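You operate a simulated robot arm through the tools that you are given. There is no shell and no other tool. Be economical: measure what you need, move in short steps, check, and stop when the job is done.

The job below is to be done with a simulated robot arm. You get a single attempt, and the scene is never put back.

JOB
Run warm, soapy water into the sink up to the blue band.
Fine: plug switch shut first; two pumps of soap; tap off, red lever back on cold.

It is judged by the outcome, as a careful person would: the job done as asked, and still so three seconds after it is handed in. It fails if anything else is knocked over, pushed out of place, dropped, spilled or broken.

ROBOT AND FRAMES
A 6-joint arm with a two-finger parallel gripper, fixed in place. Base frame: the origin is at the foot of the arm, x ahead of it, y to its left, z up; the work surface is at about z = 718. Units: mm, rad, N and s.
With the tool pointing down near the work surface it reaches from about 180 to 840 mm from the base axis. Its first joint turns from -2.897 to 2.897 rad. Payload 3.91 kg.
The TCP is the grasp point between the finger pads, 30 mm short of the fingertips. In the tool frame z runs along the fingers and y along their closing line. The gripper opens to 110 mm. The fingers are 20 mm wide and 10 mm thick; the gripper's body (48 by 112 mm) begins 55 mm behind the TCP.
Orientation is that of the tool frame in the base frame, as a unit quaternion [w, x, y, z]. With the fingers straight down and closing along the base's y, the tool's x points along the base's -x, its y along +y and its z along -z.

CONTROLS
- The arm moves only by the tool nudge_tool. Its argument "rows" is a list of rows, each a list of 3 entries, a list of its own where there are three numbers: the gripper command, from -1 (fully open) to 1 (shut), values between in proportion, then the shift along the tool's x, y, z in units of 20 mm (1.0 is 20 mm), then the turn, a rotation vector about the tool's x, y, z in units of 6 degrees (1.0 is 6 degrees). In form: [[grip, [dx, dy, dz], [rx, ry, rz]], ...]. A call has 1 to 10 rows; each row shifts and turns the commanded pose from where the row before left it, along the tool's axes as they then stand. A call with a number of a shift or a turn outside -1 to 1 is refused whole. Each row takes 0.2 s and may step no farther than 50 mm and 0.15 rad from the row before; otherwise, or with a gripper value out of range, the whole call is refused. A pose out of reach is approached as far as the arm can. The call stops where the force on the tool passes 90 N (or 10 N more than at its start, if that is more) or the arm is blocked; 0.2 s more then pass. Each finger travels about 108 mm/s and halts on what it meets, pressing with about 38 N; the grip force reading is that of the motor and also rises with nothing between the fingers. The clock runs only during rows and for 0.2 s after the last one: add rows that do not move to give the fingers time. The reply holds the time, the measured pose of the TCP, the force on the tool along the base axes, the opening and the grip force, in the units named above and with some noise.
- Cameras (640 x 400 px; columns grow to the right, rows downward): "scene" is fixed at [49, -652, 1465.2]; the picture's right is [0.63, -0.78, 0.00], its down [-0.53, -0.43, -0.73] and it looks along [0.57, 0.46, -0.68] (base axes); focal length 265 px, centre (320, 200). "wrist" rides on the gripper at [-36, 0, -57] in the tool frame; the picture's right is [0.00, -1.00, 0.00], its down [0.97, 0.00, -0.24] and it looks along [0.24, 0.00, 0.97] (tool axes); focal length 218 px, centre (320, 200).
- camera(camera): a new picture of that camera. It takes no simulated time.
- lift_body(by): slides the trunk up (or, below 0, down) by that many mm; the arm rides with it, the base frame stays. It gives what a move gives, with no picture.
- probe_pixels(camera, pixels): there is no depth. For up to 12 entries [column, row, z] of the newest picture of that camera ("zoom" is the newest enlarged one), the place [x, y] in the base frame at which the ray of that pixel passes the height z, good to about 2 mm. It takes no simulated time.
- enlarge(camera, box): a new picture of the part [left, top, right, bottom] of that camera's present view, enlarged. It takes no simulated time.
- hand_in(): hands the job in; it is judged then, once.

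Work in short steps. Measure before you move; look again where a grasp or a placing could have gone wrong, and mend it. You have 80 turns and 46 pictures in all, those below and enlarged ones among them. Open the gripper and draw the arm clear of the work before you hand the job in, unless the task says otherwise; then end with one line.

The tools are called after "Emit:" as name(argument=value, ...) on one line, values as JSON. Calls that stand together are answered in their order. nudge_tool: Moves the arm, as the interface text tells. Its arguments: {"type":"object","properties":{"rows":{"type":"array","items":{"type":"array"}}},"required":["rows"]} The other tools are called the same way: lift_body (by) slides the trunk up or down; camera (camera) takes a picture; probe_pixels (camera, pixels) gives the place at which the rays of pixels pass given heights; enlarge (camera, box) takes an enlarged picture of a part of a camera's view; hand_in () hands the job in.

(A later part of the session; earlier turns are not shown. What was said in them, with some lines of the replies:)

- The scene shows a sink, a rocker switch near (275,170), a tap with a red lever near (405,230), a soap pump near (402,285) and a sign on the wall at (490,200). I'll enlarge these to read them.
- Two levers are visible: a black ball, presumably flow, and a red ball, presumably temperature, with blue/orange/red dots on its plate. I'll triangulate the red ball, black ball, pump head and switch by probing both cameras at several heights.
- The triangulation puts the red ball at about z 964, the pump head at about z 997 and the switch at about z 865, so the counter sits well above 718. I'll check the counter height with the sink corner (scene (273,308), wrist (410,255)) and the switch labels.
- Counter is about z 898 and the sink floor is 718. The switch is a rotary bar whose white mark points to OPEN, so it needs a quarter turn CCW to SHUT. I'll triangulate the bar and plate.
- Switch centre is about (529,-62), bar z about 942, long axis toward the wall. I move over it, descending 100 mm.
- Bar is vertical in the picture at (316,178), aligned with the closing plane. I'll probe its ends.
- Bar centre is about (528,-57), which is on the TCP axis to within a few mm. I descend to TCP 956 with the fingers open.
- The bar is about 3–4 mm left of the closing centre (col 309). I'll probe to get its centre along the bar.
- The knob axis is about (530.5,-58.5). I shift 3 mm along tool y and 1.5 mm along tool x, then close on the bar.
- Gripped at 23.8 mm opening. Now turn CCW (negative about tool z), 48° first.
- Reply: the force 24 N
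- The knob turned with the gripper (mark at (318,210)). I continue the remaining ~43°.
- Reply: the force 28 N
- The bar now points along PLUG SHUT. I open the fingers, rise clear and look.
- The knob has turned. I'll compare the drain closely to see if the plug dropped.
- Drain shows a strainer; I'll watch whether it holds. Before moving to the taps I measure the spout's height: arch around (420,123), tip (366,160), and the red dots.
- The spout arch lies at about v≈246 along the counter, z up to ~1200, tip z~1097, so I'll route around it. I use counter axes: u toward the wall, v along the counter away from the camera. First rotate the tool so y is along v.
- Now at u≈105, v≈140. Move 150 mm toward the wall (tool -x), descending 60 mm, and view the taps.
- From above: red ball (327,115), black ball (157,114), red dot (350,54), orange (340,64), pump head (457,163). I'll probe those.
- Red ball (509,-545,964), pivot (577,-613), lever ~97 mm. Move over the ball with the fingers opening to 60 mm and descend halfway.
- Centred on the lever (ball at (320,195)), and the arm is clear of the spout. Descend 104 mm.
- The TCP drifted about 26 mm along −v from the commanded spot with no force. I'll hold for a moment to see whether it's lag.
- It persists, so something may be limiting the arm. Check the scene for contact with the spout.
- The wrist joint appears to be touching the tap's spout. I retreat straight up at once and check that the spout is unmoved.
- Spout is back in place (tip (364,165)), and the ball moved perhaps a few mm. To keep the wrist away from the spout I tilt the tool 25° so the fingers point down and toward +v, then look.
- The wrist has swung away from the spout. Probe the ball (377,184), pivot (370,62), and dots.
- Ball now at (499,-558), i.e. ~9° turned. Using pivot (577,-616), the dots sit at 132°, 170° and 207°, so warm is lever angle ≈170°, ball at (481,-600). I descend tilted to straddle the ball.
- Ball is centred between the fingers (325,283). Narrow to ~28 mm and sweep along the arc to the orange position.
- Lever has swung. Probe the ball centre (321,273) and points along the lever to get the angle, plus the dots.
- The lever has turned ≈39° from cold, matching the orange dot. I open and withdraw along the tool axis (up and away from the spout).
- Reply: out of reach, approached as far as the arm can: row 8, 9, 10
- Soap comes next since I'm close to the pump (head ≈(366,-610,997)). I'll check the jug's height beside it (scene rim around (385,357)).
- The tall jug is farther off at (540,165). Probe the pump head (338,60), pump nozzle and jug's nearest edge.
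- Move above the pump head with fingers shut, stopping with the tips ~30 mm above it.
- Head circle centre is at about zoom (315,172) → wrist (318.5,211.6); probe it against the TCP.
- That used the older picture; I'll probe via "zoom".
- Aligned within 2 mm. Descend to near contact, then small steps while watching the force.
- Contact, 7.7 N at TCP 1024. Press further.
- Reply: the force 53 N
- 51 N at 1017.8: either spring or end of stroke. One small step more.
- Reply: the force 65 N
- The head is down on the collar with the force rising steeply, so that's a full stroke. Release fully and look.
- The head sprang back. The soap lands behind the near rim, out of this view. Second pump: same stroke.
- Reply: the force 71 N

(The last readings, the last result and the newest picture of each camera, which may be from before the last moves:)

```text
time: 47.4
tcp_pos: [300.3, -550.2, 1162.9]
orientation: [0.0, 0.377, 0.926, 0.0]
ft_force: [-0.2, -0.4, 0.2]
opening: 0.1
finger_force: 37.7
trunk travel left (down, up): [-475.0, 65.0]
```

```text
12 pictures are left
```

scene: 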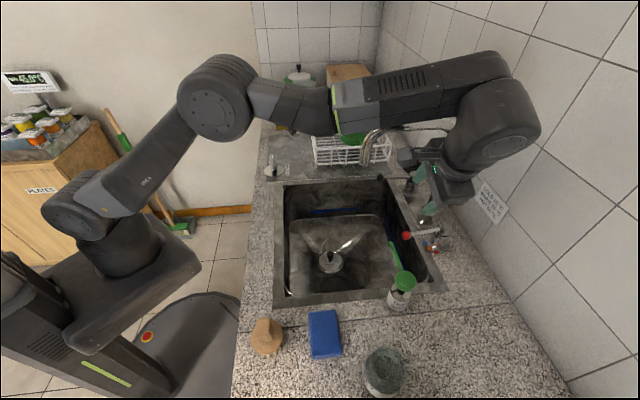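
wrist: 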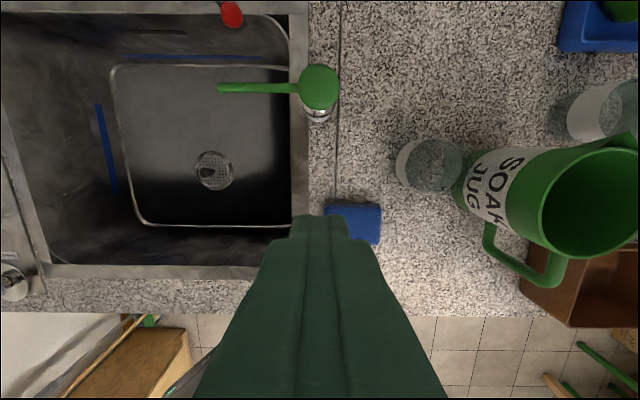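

Soap pumped twice, pump upright (318,88). Now go around the spout to the black lever: back away and up, then along +v.

Emit:
nudge_tool(rows=[[0.1, [0.8, 0, -1], [0, 0, 0]], [0.1, [0.8, 0, -1], [0, 0, 0]], [0.1, [0.8, 0.5, -1], [0, 0, 0]], [0.1, [0.8, 1, -1], [0, 0, 0]], [0.1, [0, 1, 0], [0, 0, 0]], [0.1, [0, 1, 0], [0, 0, 0]], [0.1, [0, 1, 0], [0, 0, 0]], [0.1, [0, 1, 0], [0, 0, 0]], [0.1, [0, 1, 0], [0, 0, 0]], [0.1, [0, 1, 0], [0, 0, 0]]])

Emit:
nudge_tool(rows=[[0.1, [0, 1, 0], [0, 0, 0]], [0.1, [0, 1, 0], [0, 0, 0]], [0.1, [0, 1, 0], [0, 0, 0]], [0.1, [0, 1, 0], [0, 0, 0]], [0.1, [0, 1, 0], [0, 0, 0]], [0.1, [0, 1, 0], [0, 0, 0]], [0.1, [0, 1, 0], [0, 0, 0]], [0.1, [0, 1, 0], [0, 0, 0]], [0.1, [0, 1, 0], [0, 0, 0]], [0.1, [0, 1, 0], [0, 0, 0]]])

Emit:
nudge_tool(rows=[[0.1, [0, 1, 0], [1, 0, 0]], [0.1, [0, 0.9, 0], [1, 0, 0]], [0.1, [0, 0, 0], [1, 0, 0]], [0.1, [0, 0, 0], [0.33, 0, 0]], [0.1, [-1, 0, 0], [0, 0, 0]], [0.1, [-1, 0, 0], [0, 0, 0]], [0.1, [-1, 0, 0], [0, 0, 0]], [0.1, [-1, 0, 0], [0, 0, 0]], [0.1, [-1, 0, 0], [0, 0, 0]], [0.1, [-1, 0, 0], [0, 0, 0]]])

```text
time: 49.6
tcp_pos: [360.3, -397.9, 1243.7]
orientation: [0.0, 0.376, 0.926, 0.0]
ft_force: [0.0, -0.3, -0.2]
opening: 49.4
finger_force: 0.1
trunk travel left (down, up): [-475.0, 65.0]
```

```text
time: 51.8
tcp_pos: [499.6, -254.6, 1244.0]
orientation: [0.0, 0.376, 0.927, 0.0]
ft_force: [0.3, -0.1, 0.3]
opening: 49.4
finger_force: 0.2
trunk travel left (down, up): [-475.0, 65.0]
```

```text
time: 54.0
tcp_pos: [611.9, -311.3, 1241.7]
orientation: [-0.066, 0.372, 0.912, -0.161]
ft_force: [0.5, -0.1, 0.7]
opening: 49.5
finger_force: 0.1
trunk travel left (down, up): [-475.0, 65.0]
```

At u≈222, v≈375, tilted 20° away from the spout. Descend toward the black ball at (656,-394), to z≈1050, and look.

Emit:
nudge_tool(rows=[[0.0, [-0.45, 0.206, 0.945], [0, 0, 0]], [0.0, [-0.45, 0.206, 0.945], [0, 0, 0]], [0.0, [-0.45, 0.206, 0.945], [0, 0, 0]], [0.0, [-0.45, 0.206, 0.945], [0, 0, 0]], [0.0, [-0.45, 0.206, 0.945], [0, 0, 0]], [0.0, [-0.45, 0.206, 0.945], [0, 0, 0]], [0.0, [-0.45, 0.206, 0.945], [0, 0, 0]], [0.0, [-0.45, 0.206, 0.945], [0, 0, 0]], [0.0, [-0.45, 0.206, 0.945], [0, 0, 0]], [0.0, [-0.45, 0.206, 0.945], [0, 0, 0]]])

Emit:
camera(camera="wrist")

```text
time: 56.2
tcp_pos: [656.8, -392.2, 1049.9]
orientation: [-0.065, 0.37, 0.913, -0.161]
ft_force: [0.5, 0.1, 0.4]
opening: 55.0
finger_force: 0.0
trunk travel left (down, up): [-475.0, 65.0]
```

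```text
11 pictures are left
```

wrist: 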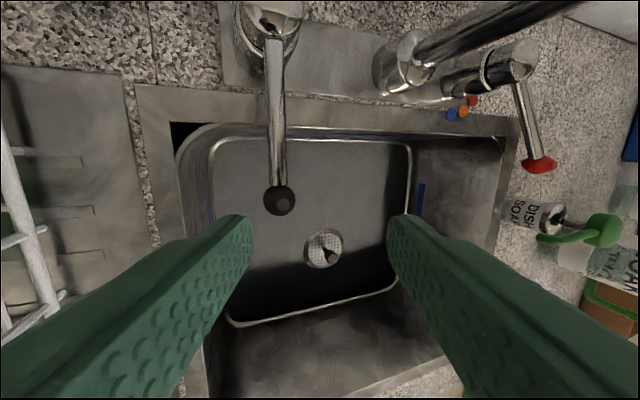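

Black ball at (280,200), straight toward the sink. Probe it and its pivot.

Emit:
probe_pixels(camera="wrist", pixels=[[280, 200, 964], [270, 25, 985], [540, 165, 964]])

```text
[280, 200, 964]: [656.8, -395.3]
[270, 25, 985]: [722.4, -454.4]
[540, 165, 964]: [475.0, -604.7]
```

Ball (657,-395) is right below the TCP. Descend vertically 82 mm and narrow the fingers around it.

Emit:
nudge_tool(rows=[[0.0, [0, 0.33, 0.963], [0, 0, 0]], [0.0, [0, 0.33, 0.963], [0, 0, 0]], [0.0, [0, 0.33, 0.963], [0, 0, 0]], [0.0, [0, 0.33, 0.963], [0, 0, 0]], [0.49, [0, 0, 0], [0, 0, 0]], [0.49, [0, 0, 0], [0, 0, 0]]])

```text
time: 57.6
tcp_pos: [656.1, -392.7, 968.8]
orientation: [-0.065, 0.371, 0.912, -0.161]
ft_force: [-0.2, -0.1, -0.5]
opening: 28.2
finger_force: 0.1
trunk travel left (down, up): [-475.0, 65.0]
```

In place, no contact. Test-push toward +v by ~14 mm and read the force.

Emit:
nudge_tool(rows=[[0.49, [0, 0.33, -0.12], [0, 0, 0]], [0.49, [0, 0.33, -0.12], [0, 0, 0]]])

```text
time: 58.2
tcp_pos: [667.5, -383.6, 969.7]
orientation: [-0.065, 0.371, 0.912, -0.161]
ft_force: [0.1, -0.1, -0.2]
opening: 28.1
finger_force: 0.3
trunk travel left (down, up): [-475.0, 65.0]
```

No resistance. Check whether the lever moved and water runs.

Emit:
camera(camera="wrist")

```text
10 pictures are left
```

wrist: 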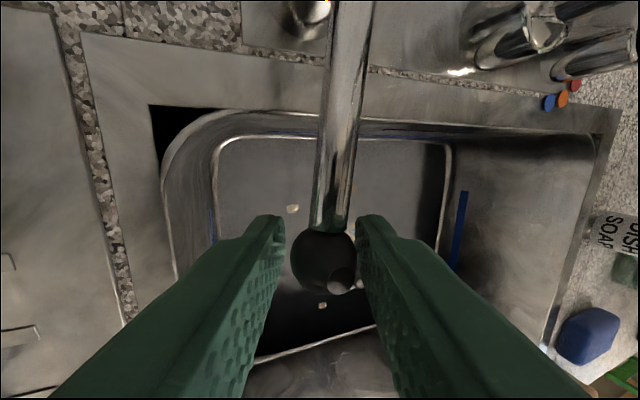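

The lever turned (rotated about 5°), and small white specks appear in the basin. View the sink and spout from the scene camera.

Emit:
enlarge(camera="scene", box=[270, 110, 450, 300])

```text
2.11 times, centred on (360, 205) of scene
```

zoom: 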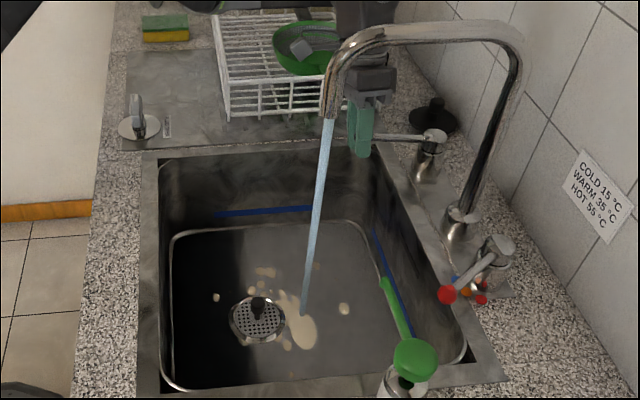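

Water is running at the small opening, with foam. I open farther to ~30° along the arc and let it run.

Emit:
nudge_tool(rows=[[0.49, [-0.08, 0.44, -0.16], [0, 0, 0]], [0.49, [-0.13, 0.44, -0.16], [0, 0, 0]], [0.49, [-0.18, 0.44, -0.16], [0, 0, 0]], [0.49, [-0.23, 0.44, -0.16], [0, 0, 0]], [0.49, [0, 0, 0], [0, 0, 0]], [0.49, [0, 0, 0], [0, 0, 0]], [0.49, [0, 0, 0], [0, 0, 0]], [0.49, [0, 0, 0], [0, 0, 0]], [0.49, [0, 0, 0], [0, 0, 0]], [0.49, [0, 0, 0], [0, 0, 0]]])

Emit:
enlarge(camera="scene", box=[270, 110, 450, 300])

```text
time: 60.4
tcp_pos: [701.0, -364.8, 969.1]
orientation: [-0.065, 0.37, 0.913, -0.161]
ft_force: [1.0, -0.7, -0.6]
opening: 28.1
finger_force: 0.0
trunk travel left (down, up): [-475.0, 65.0]
```

```text
2.11 times, centred on (360, 205) of scene
```

zoom: 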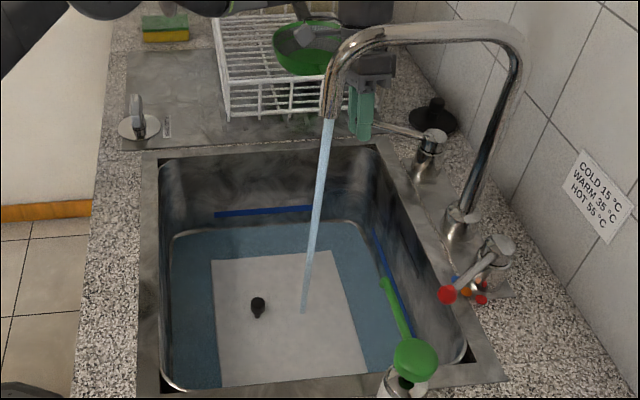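

The plug is holding and water is spreading fast. Clock is stopped while I measure: far wall top edge, blue band, and water line.

Emit:
probe_pixels(camera="zoom", pixels=[[265, 154, 895], [265, 210, 740], [265, 210, 770], [265, 210, 800], [265, 227, 720], [265, 227, 740], [265, 227, 760], [170, 300, 720], [170, 300, 740], [258, 316, 720], [258, 316, 740], [340, 380, 740]])

Emit:
enlarge(camera="scene", box=[275, 190, 405, 300])

```text
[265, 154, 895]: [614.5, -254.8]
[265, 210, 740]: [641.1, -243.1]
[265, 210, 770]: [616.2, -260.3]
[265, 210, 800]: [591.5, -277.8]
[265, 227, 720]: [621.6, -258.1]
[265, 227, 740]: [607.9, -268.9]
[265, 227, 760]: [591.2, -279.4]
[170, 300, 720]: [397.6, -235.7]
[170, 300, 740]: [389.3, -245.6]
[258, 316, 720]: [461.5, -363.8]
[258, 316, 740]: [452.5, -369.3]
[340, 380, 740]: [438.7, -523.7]
```

```text
3.64 times, centred on (340, 245) of scene
```

zoom: 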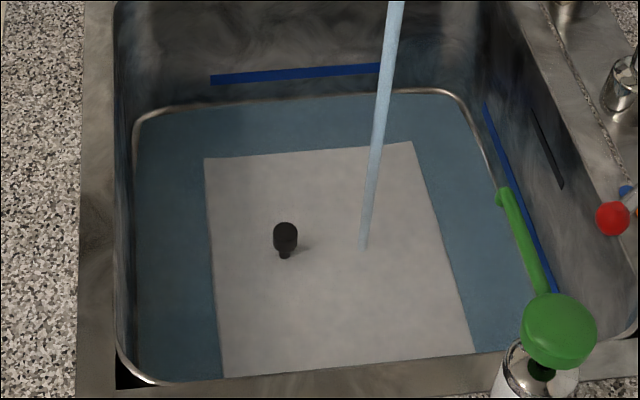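

Band is at z≈766 on the wall, and the water currently just covers the floor (≈724). I let it run ~6.6 s and measure again.

Emit:
nudge_tool(rows=[[0.49, [0, 0, 0], [0, 0, 0]], [0.49, [0, 0, 0], [0, 0, 0]], [0.49, [0, 0, 0], [0, 0, 0]], [0.49, [0, 0, 0], [0, 0, 0]], [0.49, [0, 0, 0], [0, 0, 0]], [0.49, [0, 0, 0], [0, 0, 0]], [0.49, [0, 0, 0], [0, 0, 0]], [0.49, [0, 0, 0], [0, 0, 0]], [0.49, [0, 0, 0], [0, 0, 0]], [0.49, [0, 0, 0], [0, 0, 0]]])

Emit:
nudge_tool(rows=[[0.49, [0, 0, 0], [0, 0, 0]], [0.49, [0, 0, 0], [0, 0, 0]], [0.49, [0, 0, 0], [0, 0, 0]], [0.49, [0, 0, 0], [0, 0, 0]], [0.49, [0, 0, 0], [0, 0, 0]], [0.49, [0, 0, 0], [0, 0, 0]], [0.49, [0, 0, 0], [0, 0, 0]], [0.49, [0, 0, 0], [0, 0, 0]], [0.49, [0, 0, 0], [0, 0, 0]], [0.49, [0, 0, 0], [0, 0, 0]]])

Emit:
enlarge(camera="scene", box=[275, 190, 405, 300])

```text
time: 62.6
tcp_pos: [701.7, -365.6, 968.6]
orientation: [-0.065, 0.37, 0.913, -0.161]
ft_force: [-0.2, 0.1, 0.2]
opening: 28.0
finger_force: 0.0
trunk travel left (down, up): [-475.0, 65.0]
```

```text
time: 64.8
tcp_pos: [702.0, -364.7, 969.2]
orientation: [-0.066, 0.371, 0.912, -0.161]
ft_force: [0.0, -0.2, 0.4]
opening: 27.9
finger_force: 0.1
trunk travel left (down, up): [-475.0, 65.0]
```

```text
3.64 times, centred on (340, 245) of scene
```

zoom: 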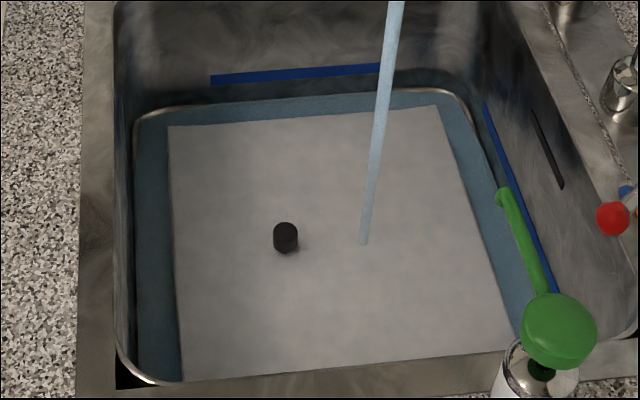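

Level rises ~1.2 mm/s; it's now ≈729 with the band centre ≈764. I let it run another ~17 s, then recheck.

Emit:
nudge_tool(rows=[[0.49, [0, 0, 0], [0, 0, 0]], [0.49, [0, 0, 0], [0, 0, 0]], [0.49, [0, 0, 0], [0, 0, 0]], [0.49, [0, 0, 0], [0, 0, 0]], [0.49, [0, 0, 0], [0, 0, 0]], [0.49, [0, 0, 0], [0, 0, 0]], [0.49, [0, 0, 0], [0, 0, 0]], [0.49, [0, 0, 0], [0, 0, 0]], [0.49, [0, 0, 0], [0, 0, 0]], [0.49, [0, 0, 0], [0, 0, 0]]])

Emit:
nudge_tool(rows=[[0.49, [0, 0, 0], [0, 0, 0]], [0.49, [0, 0, 0], [0, 0, 0]], [0.49, [0, 0, 0], [0, 0, 0]], [0.49, [0, 0, 0], [0, 0, 0]], [0.49, [0, 0, 0], [0, 0, 0]], [0.49, [0, 0, 0], [0, 0, 0]], [0.49, [0, 0, 0], [0, 0, 0]], [0.49, [0, 0, 0], [0, 0, 0]], [0.49, [0, 0, 0], [0, 0, 0]], [0.49, [0, 0, 0], [0, 0, 0]]])

Emit:
nudge_tool(rows=[[0.49, [0, 0, 0], [0, 0, 0]], [0.49, [0, 0, 0], [0, 0, 0]], [0.49, [0, 0, 0], [0, 0, 0]], [0.49, [0, 0, 0], [0, 0, 0]], [0.49, [0, 0, 0], [0, 0, 0]], [0.49, [0, 0, 0], [0, 0, 0]], [0.49, [0, 0, 0], [0, 0, 0]], [0.49, [0, 0, 0], [0, 0, 0]], [0.49, [0, 0, 0], [0, 0, 0]], [0.49, [0, 0, 0], [0, 0, 0]]])

Emit:
nudge_tool(rows=[[0.49, [0, 0, 0], [0, 0, 0]], [0.49, [0, 0, 0], [0, 0, 0]], [0.49, [0, 0, 0], [0, 0, 0]], [0.49, [0, 0, 0], [0, 0, 0]], [0.49, [0, 0, 0], [0, 0, 0]], [0.49, [0, 0, 0], [0, 0, 0]], [0.49, [0, 0, 0], [0, 0, 0]], [0.49, [0, 0, 0], [0, 0, 0]], [0.49, [0, 0, 0], [0, 0, 0]], [0.49, [0, 0, 0], [0, 0, 0]]])

Emit:
nudge_tool(rows=[[0.49, [0, 0, 0], [0, 0, 0]], [0.49, [0, 0, 0], [0, 0, 0]], [0.49, [0, 0, 0], [0, 0, 0]], [0.49, [0, 0, 0], [0, 0, 0]], [0.49, [0, 0, 0], [0, 0, 0]], [0.49, [0, 0, 0], [0, 0, 0]], [0.49, [0, 0, 0], [0, 0, 0]], [0.49, [0, 0, 0], [0, 0, 0]], [0.49, [0, 0, 0], [0, 0, 0]], [0.49, [0, 0, 0], [0, 0, 0]]])

Emit:
nudge_tool(rows=[[0.49, [0, 0, 0], [0, 0, 0]], [0.49, [0, 0, 0], [0, 0, 0]], [0.49, [0, 0, 0], [0, 0, 0]], [0.49, [0, 0, 0], [0, 0, 0]], [0.49, [0, 0, 0], [0, 0, 0]], [0.49, [0, 0, 0], [0, 0, 0]], [0.49, [0, 0, 0], [0, 0, 0]], [0.49, [0, 0, 0], [0, 0, 0]], [0.49, [0, 0, 0], [0, 0, 0]], [0.49, [0, 0, 0], [0, 0, 0]]])

Emit:
nudge_tool(rows=[[0.49, [0, 0, 0], [0, 0, 0]], [0.49, [0, 0, 0], [0, 0, 0]], [0.49, [0, 0, 0], [0, 0, 0]], [0.49, [0, 0, 0], [0, 0, 0]], [0.49, [0, 0, 0], [0, 0, 0]], [0.49, [0, 0, 0], [0, 0, 0]], [0.49, [0, 0, 0], [0, 0, 0]], [0.49, [0, 0, 0], [0, 0, 0]], [0.49, [0, 0, 0], [0, 0, 0]], [0.49, [0, 0, 0], [0, 0, 0]]])

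Emit:
enlarge(camera="scene", box=[275, 190, 405, 300])

```text
time: 67.0
tcp_pos: [700.6, -365.3, 967.7]
orientation: [-0.066, 0.37, 0.912, -0.161]
ft_force: [-0.3, -0.1, -0.1]
opening: 28.3
finger_force: 0.0
trunk travel left (down, up): [-475.0, 65.0]
```

```text
time: 69.2
tcp_pos: [701.0, -365.2, 967.9]
orientation: [-0.066, 0.37, 0.913, -0.161]
ft_force: [0.8, 0.4, -0.9]
opening: 28.1
finger_force: 0.1
trunk travel left (down, up): [-475.0, 65.0]
```

```text
time: 71.4
tcp_pos: [701.2, -365.9, 968.1]
orientation: [-0.066, 0.371, 0.912, -0.161]
ft_force: [0.4, 0.5, 1.0]
opening: 28.2
finger_force: 0.1
trunk travel left (down, up): [-475.0, 65.0]
```

```text
time: 73.6
tcp_pos: [701.4, -364.8, 968.9]
orientation: [-0.066, 0.371, 0.912, -0.161]
ft_force: [1.0, -0.5, 0.0]
opening: 27.9
finger_force: 0.0
trunk travel left (down, up): [-475.0, 65.0]
```

```text
time: 75.8
tcp_pos: [701.7, -364.9, 967.7]
orientation: [-0.066, 0.37, 0.912, -0.161]
ft_force: [-0.3, 0.6, -0.1]
opening: 28.3
finger_force: 0.1
trunk travel left (down, up): [-475.0, 65.0]
```

```text
time: 78.0
tcp_pos: [701.6, -365.3, 969.1]
orientation: [-0.065, 0.371, 0.912, -0.161]
ft_force: [0.2, -0.5, 0.2]
opening: 28.3
finger_force: 0.1
trunk travel left (down, up): [-475.0, 65.0]
```

```text
time: 80.2
tcp_pos: [701.5, -364.3, 970.2]
orientation: [-0.065, 0.371, 0.912, -0.161]
ft_force: [0.3, -0.3, 0.2]
opening: 27.9
finger_force: 0.1
trunk travel left (down, up): [-475.0, 65.0]
```

```text
3.64 times, centred on (340, 245) of scene
```

zoom: 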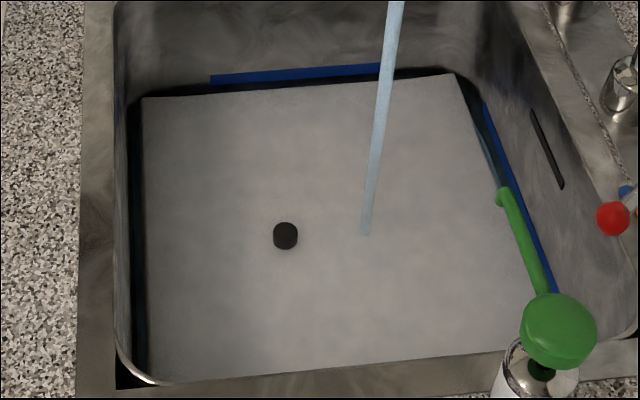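

Impact point of the jet rose from y≈253 (dry) to 236, so the level is ≈739, rising ~0.7 mm/s; band ≈764. Let it run ~22 s more, then check.

Emit:
nudge_tool(rows=[[0.49, [0, 0, 0], [0, 0, 0]], [0.49, [0, 0, 0], [0, 0, 0]], [0.49, [0, 0, 0], [0, 0, 0]], [0.49, [0, 0, 0], [0, 0, 0]], [0.49, [0, 0, 0], [0, 0, 0]], [0.49, [0, 0, 0], [0, 0, 0]], [0.49, [0, 0, 0], [0, 0, 0]], [0.49, [0, 0, 0], [0, 0, 0]], [0.49, [0, 0, 0], [0, 0, 0]], [0.49, [0, 0, 0], [0, 0, 0]]])

Emit:
nudge_tool(rows=[[0.49, [0, 0, 0], [0, 0, 0]], [0.49, [0, 0, 0], [0, 0, 0]], [0.49, [0, 0, 0], [0, 0, 0]], [0.49, [0, 0, 0], [0, 0, 0]], [0.49, [0, 0, 0], [0, 0, 0]], [0.49, [0, 0, 0], [0, 0, 0]], [0.49, [0, 0, 0], [0, 0, 0]], [0.49, [0, 0, 0], [0, 0, 0]], [0.49, [0, 0, 0], [0, 0, 0]], [0.49, [0, 0, 0], [0, 0, 0]]])

Emit:
nudge_tool(rows=[[0.49, [0, 0, 0], [0, 0, 0]], [0.49, [0, 0, 0], [0, 0, 0]], [0.49, [0, 0, 0], [0, 0, 0]], [0.49, [0, 0, 0], [0, 0, 0]], [0.49, [0, 0, 0], [0, 0, 0]], [0.49, [0, 0, 0], [0, 0, 0]], [0.49, [0, 0, 0], [0, 0, 0]], [0.49, [0, 0, 0], [0, 0, 0]], [0.49, [0, 0, 0], [0, 0, 0]], [0.49, [0, 0, 0], [0, 0, 0]]])

Emit:
nudge_tool(rows=[[0.49, [0, 0, 0], [0, 0, 0]], [0.49, [0, 0, 0], [0, 0, 0]], [0.49, [0, 0, 0], [0, 0, 0]], [0.49, [0, 0, 0], [0, 0, 0]], [0.49, [0, 0, 0], [0, 0, 0]], [0.49, [0, 0, 0], [0, 0, 0]], [0.49, [0, 0, 0], [0, 0, 0]], [0.49, [0, 0, 0], [0, 0, 0]], [0.49, [0, 0, 0], [0, 0, 0]], [0.49, [0, 0, 0], [0, 0, 0]]])

Emit:
nudge_tool(rows=[[0.49, [0, 0, 0], [0, 0, 0]], [0.49, [0, 0, 0], [0, 0, 0]], [0.49, [0, 0, 0], [0, 0, 0]], [0.49, [0, 0, 0], [0, 0, 0]], [0.49, [0, 0, 0], [0, 0, 0]], [0.49, [0, 0, 0], [0, 0, 0]], [0.49, [0, 0, 0], [0, 0, 0]], [0.49, [0, 0, 0], [0, 0, 0]], [0.49, [0, 0, 0], [0, 0, 0]], [0.49, [0, 0, 0], [0, 0, 0]]])

Emit:
nudge_tool(rows=[[0.49, [0, 0, 0], [0, 0, 0]], [0.49, [0, 0, 0], [0, 0, 0]], [0.49, [0, 0, 0], [0, 0, 0]], [0.49, [0, 0, 0], [0, 0, 0]], [0.49, [0, 0, 0], [0, 0, 0]], [0.49, [0, 0, 0], [0, 0, 0]], [0.49, [0, 0, 0], [0, 0, 0]], [0.49, [0, 0, 0], [0, 0, 0]], [0.49, [0, 0, 0], [0, 0, 0]], [0.49, [0, 0, 0], [0, 0, 0]]])

Emit:
nudge_tool(rows=[[0.49, [0, 0, 0], [0, 0, 0]], [0.49, [0, 0, 0], [0, 0, 0]], [0.49, [0, 0, 0], [0, 0, 0]], [0.49, [0, 0, 0], [0, 0, 0]], [0.49, [0, 0, 0], [0, 0, 0]], [0.49, [0, 0, 0], [0, 0, 0]], [0.49, [0, 0, 0], [0, 0, 0]], [0.49, [0, 0, 0], [0, 0, 0]], [0.49, [0, 0, 0], [0, 0, 0]], [0.49, [0, 0, 0], [0, 0, 0]]])

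Emit:
enlarge(camera="scene", box=[275, 190, 405, 300])

```text
time: 82.4
tcp_pos: [702.0, -365.1, 968.7]
orientation: [-0.066, 0.371, 0.912, -0.161]
ft_force: [-0.4, 0.0, 0.1]
opening: 28.0
finger_force: 0.0
trunk travel left (down, up): [-475.0, 65.0]
```

```text
time: 84.6
tcp_pos: [701.4, -365.1, 969.0]
orientation: [-0.065, 0.371, 0.912, -0.16]
ft_force: [-0.1, -0.2, 0.2]
opening: 28.1
finger_force: 0.0
trunk travel left (down, up): [-475.0, 65.0]
```

```text
time: 86.8
tcp_pos: [702.8, -365.1, 968.9]
orientation: [-0.065, 0.371, 0.912, -0.161]
ft_force: [-0.2, 0.0, 0.5]
opening: 28.3
finger_force: 0.0
trunk travel left (down, up): [-475.0, 65.0]
```

```text
time: 89.0
tcp_pos: [701.1, -364.9, 967.3]
orientation: [-0.065, 0.37, 0.913, -0.161]
ft_force: [0.2, -0.5, 0.1]
opening: 28.1
finger_force: 0.0
trunk travel left (down, up): [-475.0, 65.0]
```

```text
time: 91.2
tcp_pos: [701.4, -364.8, 968.2]
orientation: [-0.065, 0.371, 0.912, -0.161]
ft_force: [0.2, -0.2, -0.4]
opening: 28.1
finger_force: 0.0
trunk travel left (down, up): [-475.0, 65.0]
```

```text
time: 93.4
tcp_pos: [700.2, -364.8, 968.5]
orientation: [-0.066, 0.371, 0.912, -0.161]
ft_force: [-0.2, 1.2, 0.1]
opening: 28.1
finger_force: 0.0
trunk travel left (down, up): [-475.0, 65.0]
```

```text
time: 95.6
tcp_pos: [701.6, -366.0, 969.7]
orientation: [-0.065, 0.371, 0.912, -0.16]
ft_force: [-0.5, -0.1, -0.3]
opening: 28.1
finger_force: 0.0
trunk travel left (down, up): [-475.0, 65.0]
```

```text
3.64 times, centred on (340, 245) of scene
```

zoom: 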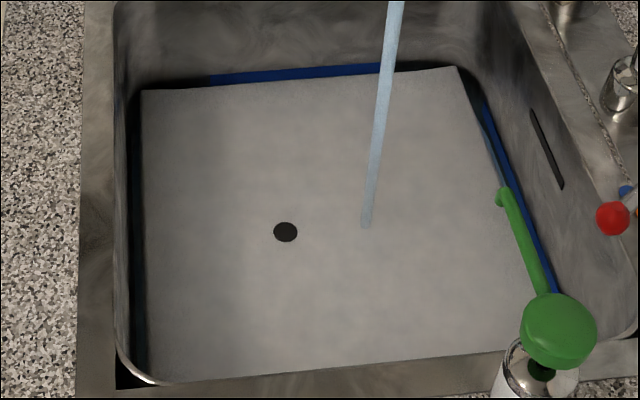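

Foam now reaches visually to the band's lower edge at the far wall. One closer picture of the band/water contact will decide.

Emit:
enlarge(camera="scene", box=[300, 198, 400, 260])

```text
6.40 times, centred on (350, 229) of scene
```

zoom: 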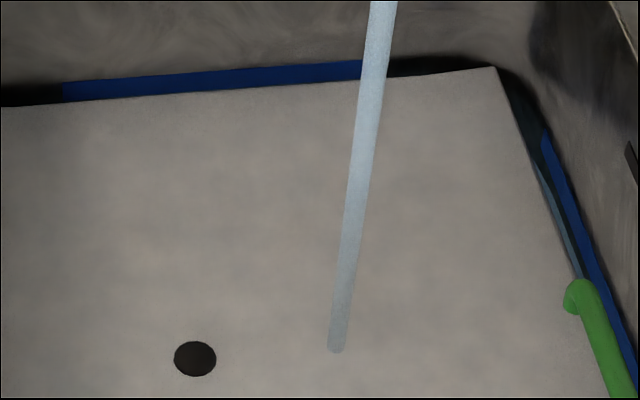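

Only the knob's flat top shows, so the foam top is ≈765, but water at the right wall is still ~10 mm under the band's lower edge (foam slab ≈12–15 mm thick). I run ~15 s more.

Emit:
nudge_tool(rows=[[0.49, [0, 0, 0], [0, 0, 0]], [0.49, [0, 0, 0], [0, 0, 0]], [0.49, [0, 0, 0], [0, 0, 0]], [0.49, [0, 0, 0], [0, 0, 0]], [0.49, [0, 0, 0], [0, 0, 0]], [0.49, [0, 0, 0], [0, 0, 0]], [0.49, [0, 0, 0], [0, 0, 0]], [0.49, [0, 0, 0], [0, 0, 0]], [0.49, [0, 0, 0], [0, 0, 0]], [0.49, [0, 0, 0], [0, 0, 0]]])

Emit:
nudge_tool(rows=[[0.49, [0, 0, 0], [0, 0, 0]], [0.49, [0, 0, 0], [0, 0, 0]], [0.49, [0, 0, 0], [0, 0, 0]], [0.49, [0, 0, 0], [0, 0, 0]], [0.49, [0, 0, 0], [0, 0, 0]], [0.49, [0, 0, 0], [0, 0, 0]], [0.49, [0, 0, 0], [0, 0, 0]], [0.49, [0, 0, 0], [0, 0, 0]], [0.49, [0, 0, 0], [0, 0, 0]], [0.49, [0, 0, 0], [0, 0, 0]]])

Emit:
nudge_tool(rows=[[0.49, [0, 0, 0], [0, 0, 0]], [0.49, [0, 0, 0], [0, 0, 0]], [0.49, [0, 0, 0], [0, 0, 0]], [0.49, [0, 0, 0], [0, 0, 0]], [0.49, [0, 0, 0], [0, 0, 0]], [0.49, [0, 0, 0], [0, 0, 0]], [0.49, [0, 0, 0], [0, 0, 0]], [0.49, [0, 0, 0], [0, 0, 0]], [0.49, [0, 0, 0], [0, 0, 0]], [0.49, [0, 0, 0], [0, 0, 0]]])

Emit:
nudge_tool(rows=[[0.49, [0, 0, 0], [0, 0, 0]], [0.49, [0, 0, 0], [0, 0, 0]], [0.49, [0, 0, 0], [0, 0, 0]], [0.49, [0, 0, 0], [0, 0, 0]], [0.49, [0, 0, 0], [0, 0, 0]], [0.49, [0, 0, 0], [0, 0, 0]], [0.49, [0, 0, 0], [0, 0, 0]], [0.49, [0, 0, 0], [0, 0, 0]], [0.49, [0, 0, 0], [0, 0, 0]], [0.49, [0, 0, 0], [0, 0, 0]]])

Emit:
nudge_tool(rows=[[0.49, [0, 0, 0], [0, 0, 0]], [0.49, [0, 0, 0], [0, 0, 0]], [0.49, [0, 0, 0], [0, 0, 0]], [0.49, [0, 0, 0], [0, 0, 0]], [0.49, [0, 0, 0], [0, 0, 0]], [0.49, [0, 0, 0], [0, 0, 0]], [0.49, [0, 0, 0], [0, 0, 0]], [0.49, [0, 0, 0], [0, 0, 0]], [0.49, [0, 0, 0], [0, 0, 0]], [0.49, [0, 0, 0], [0, 0, 0]]])

Emit:
nudge_tool(rows=[[0.49, [0, 0, 0], [0, 0, 0]], [0.49, [0, 0, 0], [0, 0, 0]], [0.49, [0, 0, 0], [0, 0, 0]], [0.49, [0, 0, 0], [0, 0, 0]], [0.49, [0, 0, 0], [0, 0, 0]], [0.49, [0, 0, 0], [0, 0, 0]], [0.49, [0, 0, 0], [0, 0, 0]], [0.49, [0, 0, 0], [0, 0, 0]], [0.49, [0, 0, 0], [0, 0, 0]], [0.49, [0, 0, 0], [0, 0, 0]]])

Emit:
enlarge(camera="scene", box=[300, 198, 400, 260])

```text
time: 97.8
tcp_pos: [701.4, -365.5, 968.6]
orientation: [-0.065, 0.37, 0.912, -0.161]
ft_force: [0.1, -0.2, -0.1]
opening: 28.0
finger_force: 0.1
trunk travel left (down, up): [-475.0, 65.0]
```

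```text
time: 100.0
tcp_pos: [702.2, -366.3, 969.0]
orientation: [-0.066, 0.37, 0.912, -0.161]
ft_force: [-0.1, 0.2, -0.5]
opening: 28.1
finger_force: 0.0
trunk travel left (down, up): [-475.0, 65.0]
```

```text
time: 102.2
tcp_pos: [701.9, -365.6, 968.3]
orientation: [-0.065, 0.37, 0.913, -0.16]
ft_force: [-0.3, 0.1, 0.2]
opening: 28.1
finger_force: 0.1
trunk travel left (down, up): [-475.0, 65.0]
```

```text
time: 104.4
tcp_pos: [701.2, -365.9, 969.1]
orientation: [-0.065, 0.37, 0.913, -0.161]
ft_force: [0.6, 0.8, 0.4]
opening: 28.0
finger_force: 0.0
trunk travel left (down, up): [-475.0, 65.0]
```

```text
time: 106.6
tcp_pos: [701.0, -364.2, 968.8]
orientation: [-0.066, 0.37, 0.912, -0.161]
ft_force: [0.3, 0.0, -0.3]
opening: 28.0
finger_force: 0.0
trunk travel left (down, up): [-475.0, 65.0]
```

```text
time: 108.8
tcp_pos: [701.6, -365.8, 969.9]
orientation: [-0.065, 0.37, 0.913, -0.161]
ft_force: [0.2, 0.1, -0.7]
opening: 28.1
finger_force: 0.1
trunk travel left (down, up): [-475.0, 65.0]
```

```text
6.40 times, centred on (350, 229) of scene
```

zoom: 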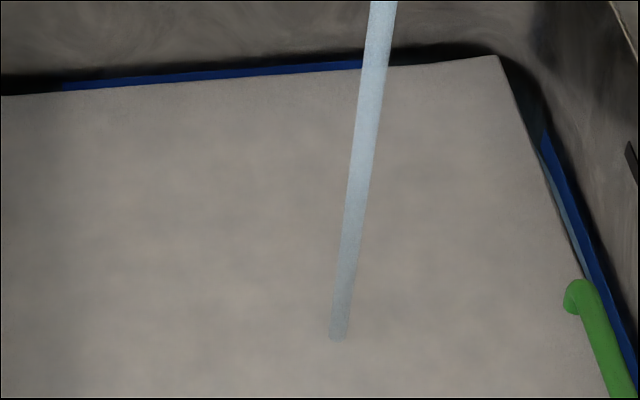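

Water at the right wall is now just below the band's lower edge, rising 0.76 mm/s. I run ~9 s more to get into the band, then swing the lever back shut.

Emit:
nudge_tool(rows=[[0.49, [0, 0, 0], [0, 0, 0]], [0.49, [0, 0, 0], [0, 0, 0]], [0.49, [0, 0, 0], [0, 0, 0]], [0.49, [0, 0, 0], [0, 0, 0]], [0.49, [0, 0, 0], [0, 0, 0]], [0.49, [0, 0, 0], [0, 0, 0]], [0.49, [0, 0, 0], [0, 0, 0]], [0.49, [0, 0, 0], [0, 0, 0]], [0.49, [0, 0, 0], [0, 0, 0]], [0.49, [0, 0, 0], [0, 0, 0]]])

Emit:
nudge_tool(rows=[[0.49, [0, 0, 0], [0, 0, 0]], [0.49, [0, 0, 0], [0, 0, 0]], [0.49, [0, 0, 0], [0, 0, 0]], [0.49, [0, 0, 0], [0, 0, 0]], [0.49, [0, 0, 0], [0, 0, 0]], [0.49, [0, 0, 0], [0, 0, 0]], [0.49, [0, 0, 0], [0, 0, 0]], [0.49, [0, 0, 0], [0, 0, 0]], [0.49, [0, 0, 0], [0, 0, 0]], [0.49, [0, 0, 0], [0, 0, 0]]])

Emit:
nudge_tool(rows=[[0.49, [0, 0, 0], [0, 0, 0]], [0.49, [0, 0, 0], [0, 0, 0]], [0.49, [0, 0, 0], [0, 0, 0]], [0.49, [0, 0, 0], [0, 0, 0]], [0.49, [0, 0, 0], [0, 0, 0]], [0.49, [0, 0, 0], [0, 0, 0]], [0.49, [0, 0, 0], [0, 0, 0]], [0.49, [0, 0, 0], [0, 0, 0]], [0.49, [0, 0, 0], [0, 0, 0]], [0.49, [0, 0, 0], [0, 0, 0]]])

Emit:
nudge_tool(rows=[[0.49, [0, 0, 0], [0, 0, 0]], [0.49, [0, 0, 0], [0, 0, 0]], [0.49, [0, 0, 0], [0, 0, 0]], [0.49, [0, 0, 0], [0, 0, 0]], [0.49, [0, 0, 0], [0, 0, 0]], [0.49, [0, 0, 0], [0, 0, 0]], [0.49, [0, 0, 0], [0, 0, 0]]])

Emit:
nudge_tool(rows=[[0.49, [0.23, -0.44, 0.16], [0, 0, 0]], [0.49, [0.18, -0.44, 0.16], [0, 0, 0]], [0.49, [0.13, -0.44, 0.16], [0, 0, 0]], [0.49, [0.08, -0.44, 0.16], [0, 0, 0]], [0.49, [0, -0.33, 0.12], [0, 0, 0]], [0.49, [0, -0.33, 0.12], [0, 0, 0]], [0.49, [0, -0.15, 0.055], [0, 0, 0]]])

```text
time: 111.0
tcp_pos: [702.2, -365.5, 968.6]
orientation: [-0.066, 0.371, 0.912, -0.16]
ft_force: [0.8, -0.2, -0.6]
opening: 28.1
finger_force: 0.0
trunk travel left (down, up): [-475.0, 65.0]
```

```text
time: 113.2
tcp_pos: [701.0, -365.5, 968.9]
orientation: [-0.065, 0.371, 0.912, -0.161]
ft_force: [-1.4, 0.4, -0.2]
opening: 28.2
finger_force: 0.1
trunk travel left (down, up): [-475.0, 65.0]
```

```text
time: 115.4
tcp_pos: [701.5, -364.8, 967.7]
orientation: [-0.066, 0.371, 0.912, -0.161]
ft_force: [-0.2, 0.4, -0.7]
opening: 28.1
finger_force: 0.0
trunk travel left (down, up): [-475.0, 65.0]
```

```text
time: 117.0
tcp_pos: [701.7, -364.7, 968.6]
orientation: [-0.065, 0.371, 0.912, -0.161]
ft_force: [0.2, -0.1, 0.8]
opening: 27.9
finger_force: 0.0
trunk travel left (down, up): [-475.0, 65.0]
```

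```text
time: 118.6
tcp_pos: [655.0, -395.3, 968.5]
orientation: [-0.065, 0.37, 0.913, -0.161]
ft_force: [3.2, 3.1, 0.7]
opening: 29.9
finger_force: 1.9
trunk travel left (down, up): [-475.0, 65.0]
```

Force of ~4.5 N toward +v shows the lever meeting its stop. A bit more push to be sure it's fully off.

Emit:
nudge_tool(rows=[[0.49, [0, -0.15, 0.055], [0, 0, 0]], [0.49, [0, 0, 0], [0, 0, 0]]])

Emit:
enlarge(camera="scene", box=[300, 130, 460, 260])

```text
time: 119.2
tcp_pos: [654.1, -396.1, 968.5]
orientation: [-0.066, 0.369, 0.913, -0.161]
ft_force: [7.2, 6.6, -0.4]
opening: 33.0
finger_force: 5.5
trunk travel left (down, up): [-475.0, 65.0]
```

```text
3.08 times, centred on (380, 195) of scene
```

zoom: 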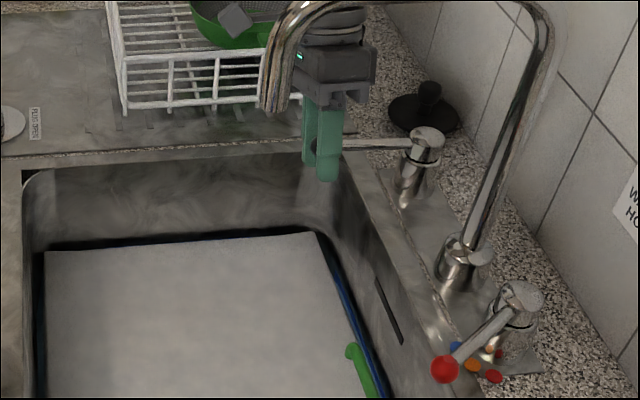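

Tap is off (no jet, lever at stop). Back off, open, rise and return the way I came.

Emit:
nudge_tool(rows=[[0.4, [0, 0.2, -0.07], [0, 0, 0]], [0.0, [0, 0.1, -0.04], [0, 0, 0]], [0.0, [0, 0, 0], [0, 0, 0]], [0.0, [0, -0.33, -0.963], [0, 0, 0]], [0.0, [0, -0.33, -0.963], [0, 0, 0]], [0.0, [0, -0.33, -0.963], [0, 0, 0]], [0.0, [0, -0.33, -0.963], [0, 0, 0]]])

Emit:
nudge_tool(rows=[[0.0, [0.45, -0.206, -0.945], [0, 0, 0]], [0.0, [0.45, -0.206, -0.945], [0, 0, 0]], [0.0, [0.45, -0.206, -0.945], [0, 0, 0]], [0.0, [0.45, -0.206, -0.945], [0, 0, 0]], [0.0, [0.45, -0.206, -0.945], [0, 0, 0]], [0.0, [0.45, -0.206, -0.945], [0, 0, 0]], [0.0, [0.45, -0.206, -0.945], [0, 0, 0]], [0.0, [0.45, -0.206, -0.945], [0, 0, 0]], [0.0, [0.45, -0.206, -0.945], [0, 0, 0]], [0.0, [0.45, -0.206, -0.945], [0, 0, 0]]])

Emit:
nudge_tool(rows=[[0.0, [1, 0, 0], [0, 0, 0]], [0.0, [1, 0, 0], [0, 0, 0]], [0.0, [1, 0, 0], [0, 0, 0]], [0.0, [1, 0, 0], [0, 0, 0]], [0.0, [1, 0, 0], [0, 0, 0]], [0.0, [1, 0, 0], [0, 0, 0]], [0.0, [0, 0, 0], [-1, 0, 0]], [0.0, [0, 0, 0], [-1, 0, 0]], [0.0, [0, 0, 0], [-1, 0, 0]], [0.0, [0, 0, 0], [-0.33, 0, 0]]])

Emit:
nudge_tool(rows=[[0.0, [0, -1, 0], [0, 0, 0]], [0.0, [0, -1, 0], [0, 0, 0]], [0.0, [0, -1, 0], [0, 0, 0]], [0.0, [0, -1, 0], [0, 0, 0]], [0.0, [0, -1, 0], [0, 0, 0]], [0.0, [0, -1, 0], [0, 0, 0]], [0.0, [0, -1, 0], [0, 0, 0]], [0.0, [0, -1, 0], [0, 0, 0]], [0.0, [0, -1, 0], [0, 0, 0]], [0.0, [0, -1, 0], [0, 0, 0]]])

```text
time: 120.8
tcp_pos: [657.9, -392.7, 1051.7]
orientation: [-0.066, 0.371, 0.912, -0.161]
ft_force: [0.7, -0.1, -0.2]
opening: 54.8
finger_force: 0.1
trunk travel left (down, up): [-475.0, 65.0]
```

```text
time: 123.0
tcp_pos: [610.9, -308.3, 1242.3]
orientation: [-0.065, 0.371, 0.912, -0.16]
ft_force: [-1.0, 0.1, -0.6]
opening: 55.3
finger_force: 0.0
trunk travel left (down, up): [-475.0, 65.0]
```

```text
time: 125.2
tcp_pos: [526.5, -227.8, 1242.4]
orientation: [0.0, 0.377, 0.926, 0.001]
ft_force: [0.6, -0.5, 0.8]
opening: 55.1
finger_force: 0.1
trunk travel left (down, up): [-475.0, 65.0]
```

```text
time: 127.4
tcp_pos: [386.2, -371.6, 1241.8]
orientation: [0.0, 0.376, 0.927, 0.0]
ft_force: [0.4, 0.9, 0.3]
opening: 55.2
finger_force: 0.1
trunk travel left (down, up): [-475.0, 65.0]
```

At u≈108, v≈171. Shift to v≈76, tilt 25° as before, descend to z≈1060, then approach the red lever.

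Emit:
nudge_tool(rows=[[0.0, [0, -0.95, 0], [0, 0, 0]], [0.0, [0, -0.95, 0], [0, 0, 0]], [0.0, [0, -0.95, 0], [0, 0, 0]], [0.0, [0, -0.95, 0], [0, 0, 0]], [0.0, [0, -0.95, 0], [0, 0, 0]], [0.0, [0, 0, 0], [-1, 0, 0]], [0.0, [0, 0, 0], [-1, 0, 0]], [0.0, [0, 0, 0], [-1, 0, 0]], [0.0, [0, 0, 0], [-1, 0, 0]], [0.0, [0, 0, 0], [-0.167, 0, 0]]])

Emit:
nudge_tool(rows=[[0.0, [-0.5, -0.385, 0.825], [0, 0, 0]], [0.0, [-0.5, -0.385, 0.825], [0, 0, 0]], [0.0, [-0.5, -0.385, 0.825], [0, 0, 0]], [0.0, [-0.5, -0.385, 0.825], [0, 0, 0]], [0.0, [-0.5, -0.385, 0.825], [0, 0, 0]], [0.0, [-0.5, -0.385, 0.825], [0, 0, 0]], [0.0, [-0.5, -0.385, 0.825], [0, 0, 0]], [0.0, [-0.5, -0.385, 0.825], [0, 0, 0]], [0.0, [-0.5, -0.385, 0.825], [0, 0, 0]], [0.0, [-0.5, -0.385, 0.825], [0, 0, 0]]])

```text
time: 129.6
tcp_pos: [320.6, -439.1, 1241.5]
orientation: [0.082, 0.367, 0.904, 0.201]
ft_force: [0.1, -0.6, -0.1]
opening: 54.8
finger_force: 0.0
trunk travel left (down, up): [-475.0, 65.0]
```

```text
time: 131.8
tcp_pos: [391.1, -508.6, 1059.7]
orientation: [0.081, 0.367, 0.905, 0.2]
ft_force: [0.2, 0.0, 0.5]
opening: 54.9
finger_force: 0.1
trunk travel left (down, up): [-475.0, 65.0]
```

Approach over the ball position (478,-603).

Emit:
nudge_tool(rows=[[0.0, [-0.915, -0.046, -0.021], [0, 0, 0]], [0.0, [-0.915, -0.046, -0.021], [0, 0, 0]], [0.0, [-0.915, -0.046, -0.021], [0, 0, 0]], [0.0, [-0.915, -0.046, -0.021], [0, 0, 0]], [0.0, [-0.915, -0.046, -0.021], [0, 0, 0]], [0.0, [-0.915, -0.046, -0.021], [0, 0, 0]], [0.0, [-0.915, -0.046, -0.021], [0, 0, 0]]])

```text
time: 133.4
tcp_pos: [480.3, -602.0, 1058.1]
orientation: [0.081, 0.367, 0.905, 0.201]
ft_force: [-0.7, 0.7, 0.2]
opening: 54.8
finger_force: 0.1
trunk travel left (down, up): [-475.0, 65.0]
```

On target. Descend, narrow around the ball and sweep back toward cold.

Emit:
nudge_tool(rows=[[0.0, [0, -0.38, 0.816], [0, 0, 0]], [0.0, [0, -0.38, 0.816], [0, 0, 0]], [0.0, [0, -0.38, 0.816], [0, 0, 0]], [0.0, [0, -0.38, 0.816], [0, 0, 0]], [0.0, [0, -0.38, 0.816], [0, 0, 0]], [0.49, [0, 0, 0], [0, 0, 0]], [0.49, [0, 0, 0], [0, 0, 0]]])

Emit:
nudge_tool(rows=[[0.49, [0.24, 0.3625, 0.169], [0, 0, 0]], [0.49, [0.2, 0.3625, 0.169], [0, 0, 0]], [0.49, [0.17, 0.3625, 0.169], [0, 0, 0]], [0.49, [0.14, 0.3625, 0.169], [0, 0, 0]], [0.49, [0.11, 0.3625, 0.169], [0, 0, 0]], [0.49, [0.09, 0.3625, 0.169], [0, 0, 0]], [0.49, [0.06, 0.3625, 0.169], [0, 0, 0]], [0.49, [0.03, 0.3625, 0.169], [0, 0, 0]]])

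```text
time: 135.0
tcp_pos: [477.9, -602.1, 969.0]
orientation: [0.082, 0.367, 0.905, 0.2]
ft_force: [0.4, 0.6, 0.2]
opening: 28.2
finger_force: 0.1
trunk travel left (down, up): [-475.0, 65.0]
```

```text
time: 136.8
tcp_pos: [507.2, -542.9, 967.9]
orientation: [0.081, 0.368, 0.904, 0.201]
ft_force: [-1.8, -3.0, 0.2]
opening: 29.4
finger_force: 1.3
trunk travel left (down, up): [-475.0, 65.0]
```

Force of ~3.5 N shows it at the cold stop. A small extra push, then one wrist picture to confirm.

Emit:
nudge_tool(rows=[[0.49, [0, 0.15, 0.07], [0, 0, 0]], [0.49, [0, 0, 0], [0, 0, 0]]])

Emit:
nudge_tool(rows=[[0.4, [0, -0.2, -0.1], [0, 0, 0]], [0.0, [0, -0.07, -0.03], [0, 0, 0]], [0.0, [0, 0, 0], [0, 0, 0]], [0.0, [0, 0, 0], [0, 0, 0]], [0.0, [0, 0.38, -0.816], [0, 0, 0]], [0.0, [0, 0.38, -0.816], [0, 0, 0]], [0.0, [0, 0.38, -0.816], [0, 0, 0]], [0.0, [0, 0.38, -0.816], [0, 0, 0]], [0.0, [0, 0.2, -0.816], [0, 0, 0]]])

Emit:
camera(camera="wrist")

```text
time: 137.4
tcp_pos: [508.4, -541.4, 968.8]
orientation: [0.082, 0.367, 0.905, 0.2]
ft_force: [-6.8, -7.5, -1.1]
opening: 32.7
finger_force: 4.7
trunk travel left (down, up): [-475.0, 65.0]
```

```text
time: 139.4
tcp_pos: [504.2, -546.4, 1059.2]
orientation: [0.081, 0.368, 0.904, 0.2]
ft_force: [-0.7, 0.7, -0.3]
opening: 55.2
finger_force: 0.1
trunk travel left (down, up): [-475.0, 65.0]
```

```text
0 pictures are left
```

wrist: 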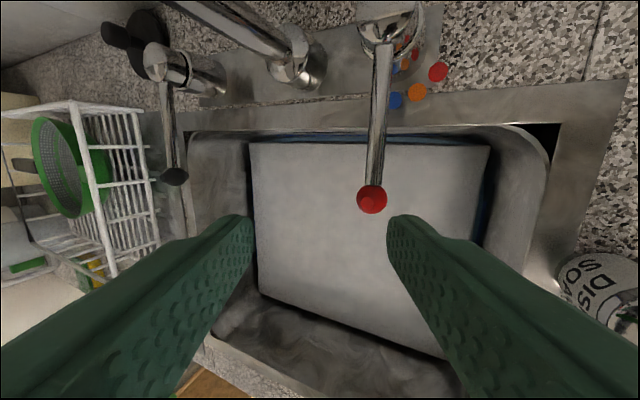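

Probe the red and black balls to confirm both are at their start places.

Emit:
probe_pixels(camera="wrist", pixels=[[371, 199, 964], [174, 177, 964]])

```text
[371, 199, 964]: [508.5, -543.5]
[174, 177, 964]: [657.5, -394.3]
```

Both levers are exactly at their start positions. Withdraw over the sink edge, rise and untilt.

Emit:
nudge_tool(rows=[[0.0, [0.915, 0, 0], [0, 0, 0]], [0.0, [0.915, 0, 0], [0, 0, 0]], [0.0, [0.915, 0, 0], [0, 0, 0]], [0.0, [0.915, 0, 0], [0, 0, 0]], [0.0, [0.915, 0, 0], [0, 0, 0]], [0.0, [0.915, 0, 0], [0, 0, 0]], [0.0, [0.915, 0, 0], [0, 0, 0]]])

Emit:
nudge_tool(rows=[[-0.5, [0.5, 0.385, -0.825], [0, 0, 0]], [-1, [0.5, 0.385, -0.825], [0, 0, 0]], [-1, [0.5, 0.385, -0.825], [0, 0, 0]], [-1, [0.5, 0.385, -0.825], [0, 0, 0]], [-1, [0.5, 0.385, -0.825], [0, 0, 0]], [-1, [0.5, 0.385, -0.825], [0, 0, 0]], [-1, [0.5, 0.385, -0.825], [0, 0, 0]], [-1, [0.5, 0.385, -0.825], [0, 0, 0]], [-1, [0.5, 0.385, -0.825], [0, 0, 0]], [-1, [0.5, 0.385, -0.825], [0, 0, 0]]])

Emit:
nudge_tool(rows=[[-1, [0, 0, 0], [1, 0, 0]], [-1, [0, 0, 0], [1, 0, 0]], [-1, [0, 0, 0], [1, 0, 0]], [-1, [0, 0, 0], [1, 0, 0]], [-1, [0, 0, 0], [0.167, 0, 0]]])

```text
time: 141.0
tcp_pos: [411.3, -456.9, 1058.4]
orientation: [0.081, 0.367, 0.905, 0.201]
ft_force: [0.4, 0.0, -0.2]
opening: 55.1
finger_force: 0.0
trunk travel left (down, up): [-475.0, 65.0]
```

```text
time: 143.2
tcp_pos: [339.4, -386.6, 1239.6]
orientation: [0.081, 0.368, 0.905, 0.2]
ft_force: [0.3, 0.3, -0.7]
opening: 109.8
finger_force: 0.0
trunk travel left (down, up): [-475.0, 65.0]
```

```text
time: 144.4
tcp_pos: [340.7, -388.4, 1239.7]
orientation: [0.0, 0.377, 0.926, -0.001]
ft_force: [0.2, -0.8, 0.2]
opening: 110.1
finger_force: 0.1
trunk travel left (down, up): [-475.0, 65.0]
```

The arm is clear with the gripper open, the tap is off, the red lever is on cold and the water is at the band. I'm handing in.

Emit:
hand_in()

```text
The job is handed in.
```

I filled the sink with warm, soapy water to about the blue band, with the plug shut first, two pumps of soap, the tap off and the red lever back on cold. The foam hid the exact waterline, so the level is my estimate, and on the way in the arm touched the tap spout once but didn't visibly move it.
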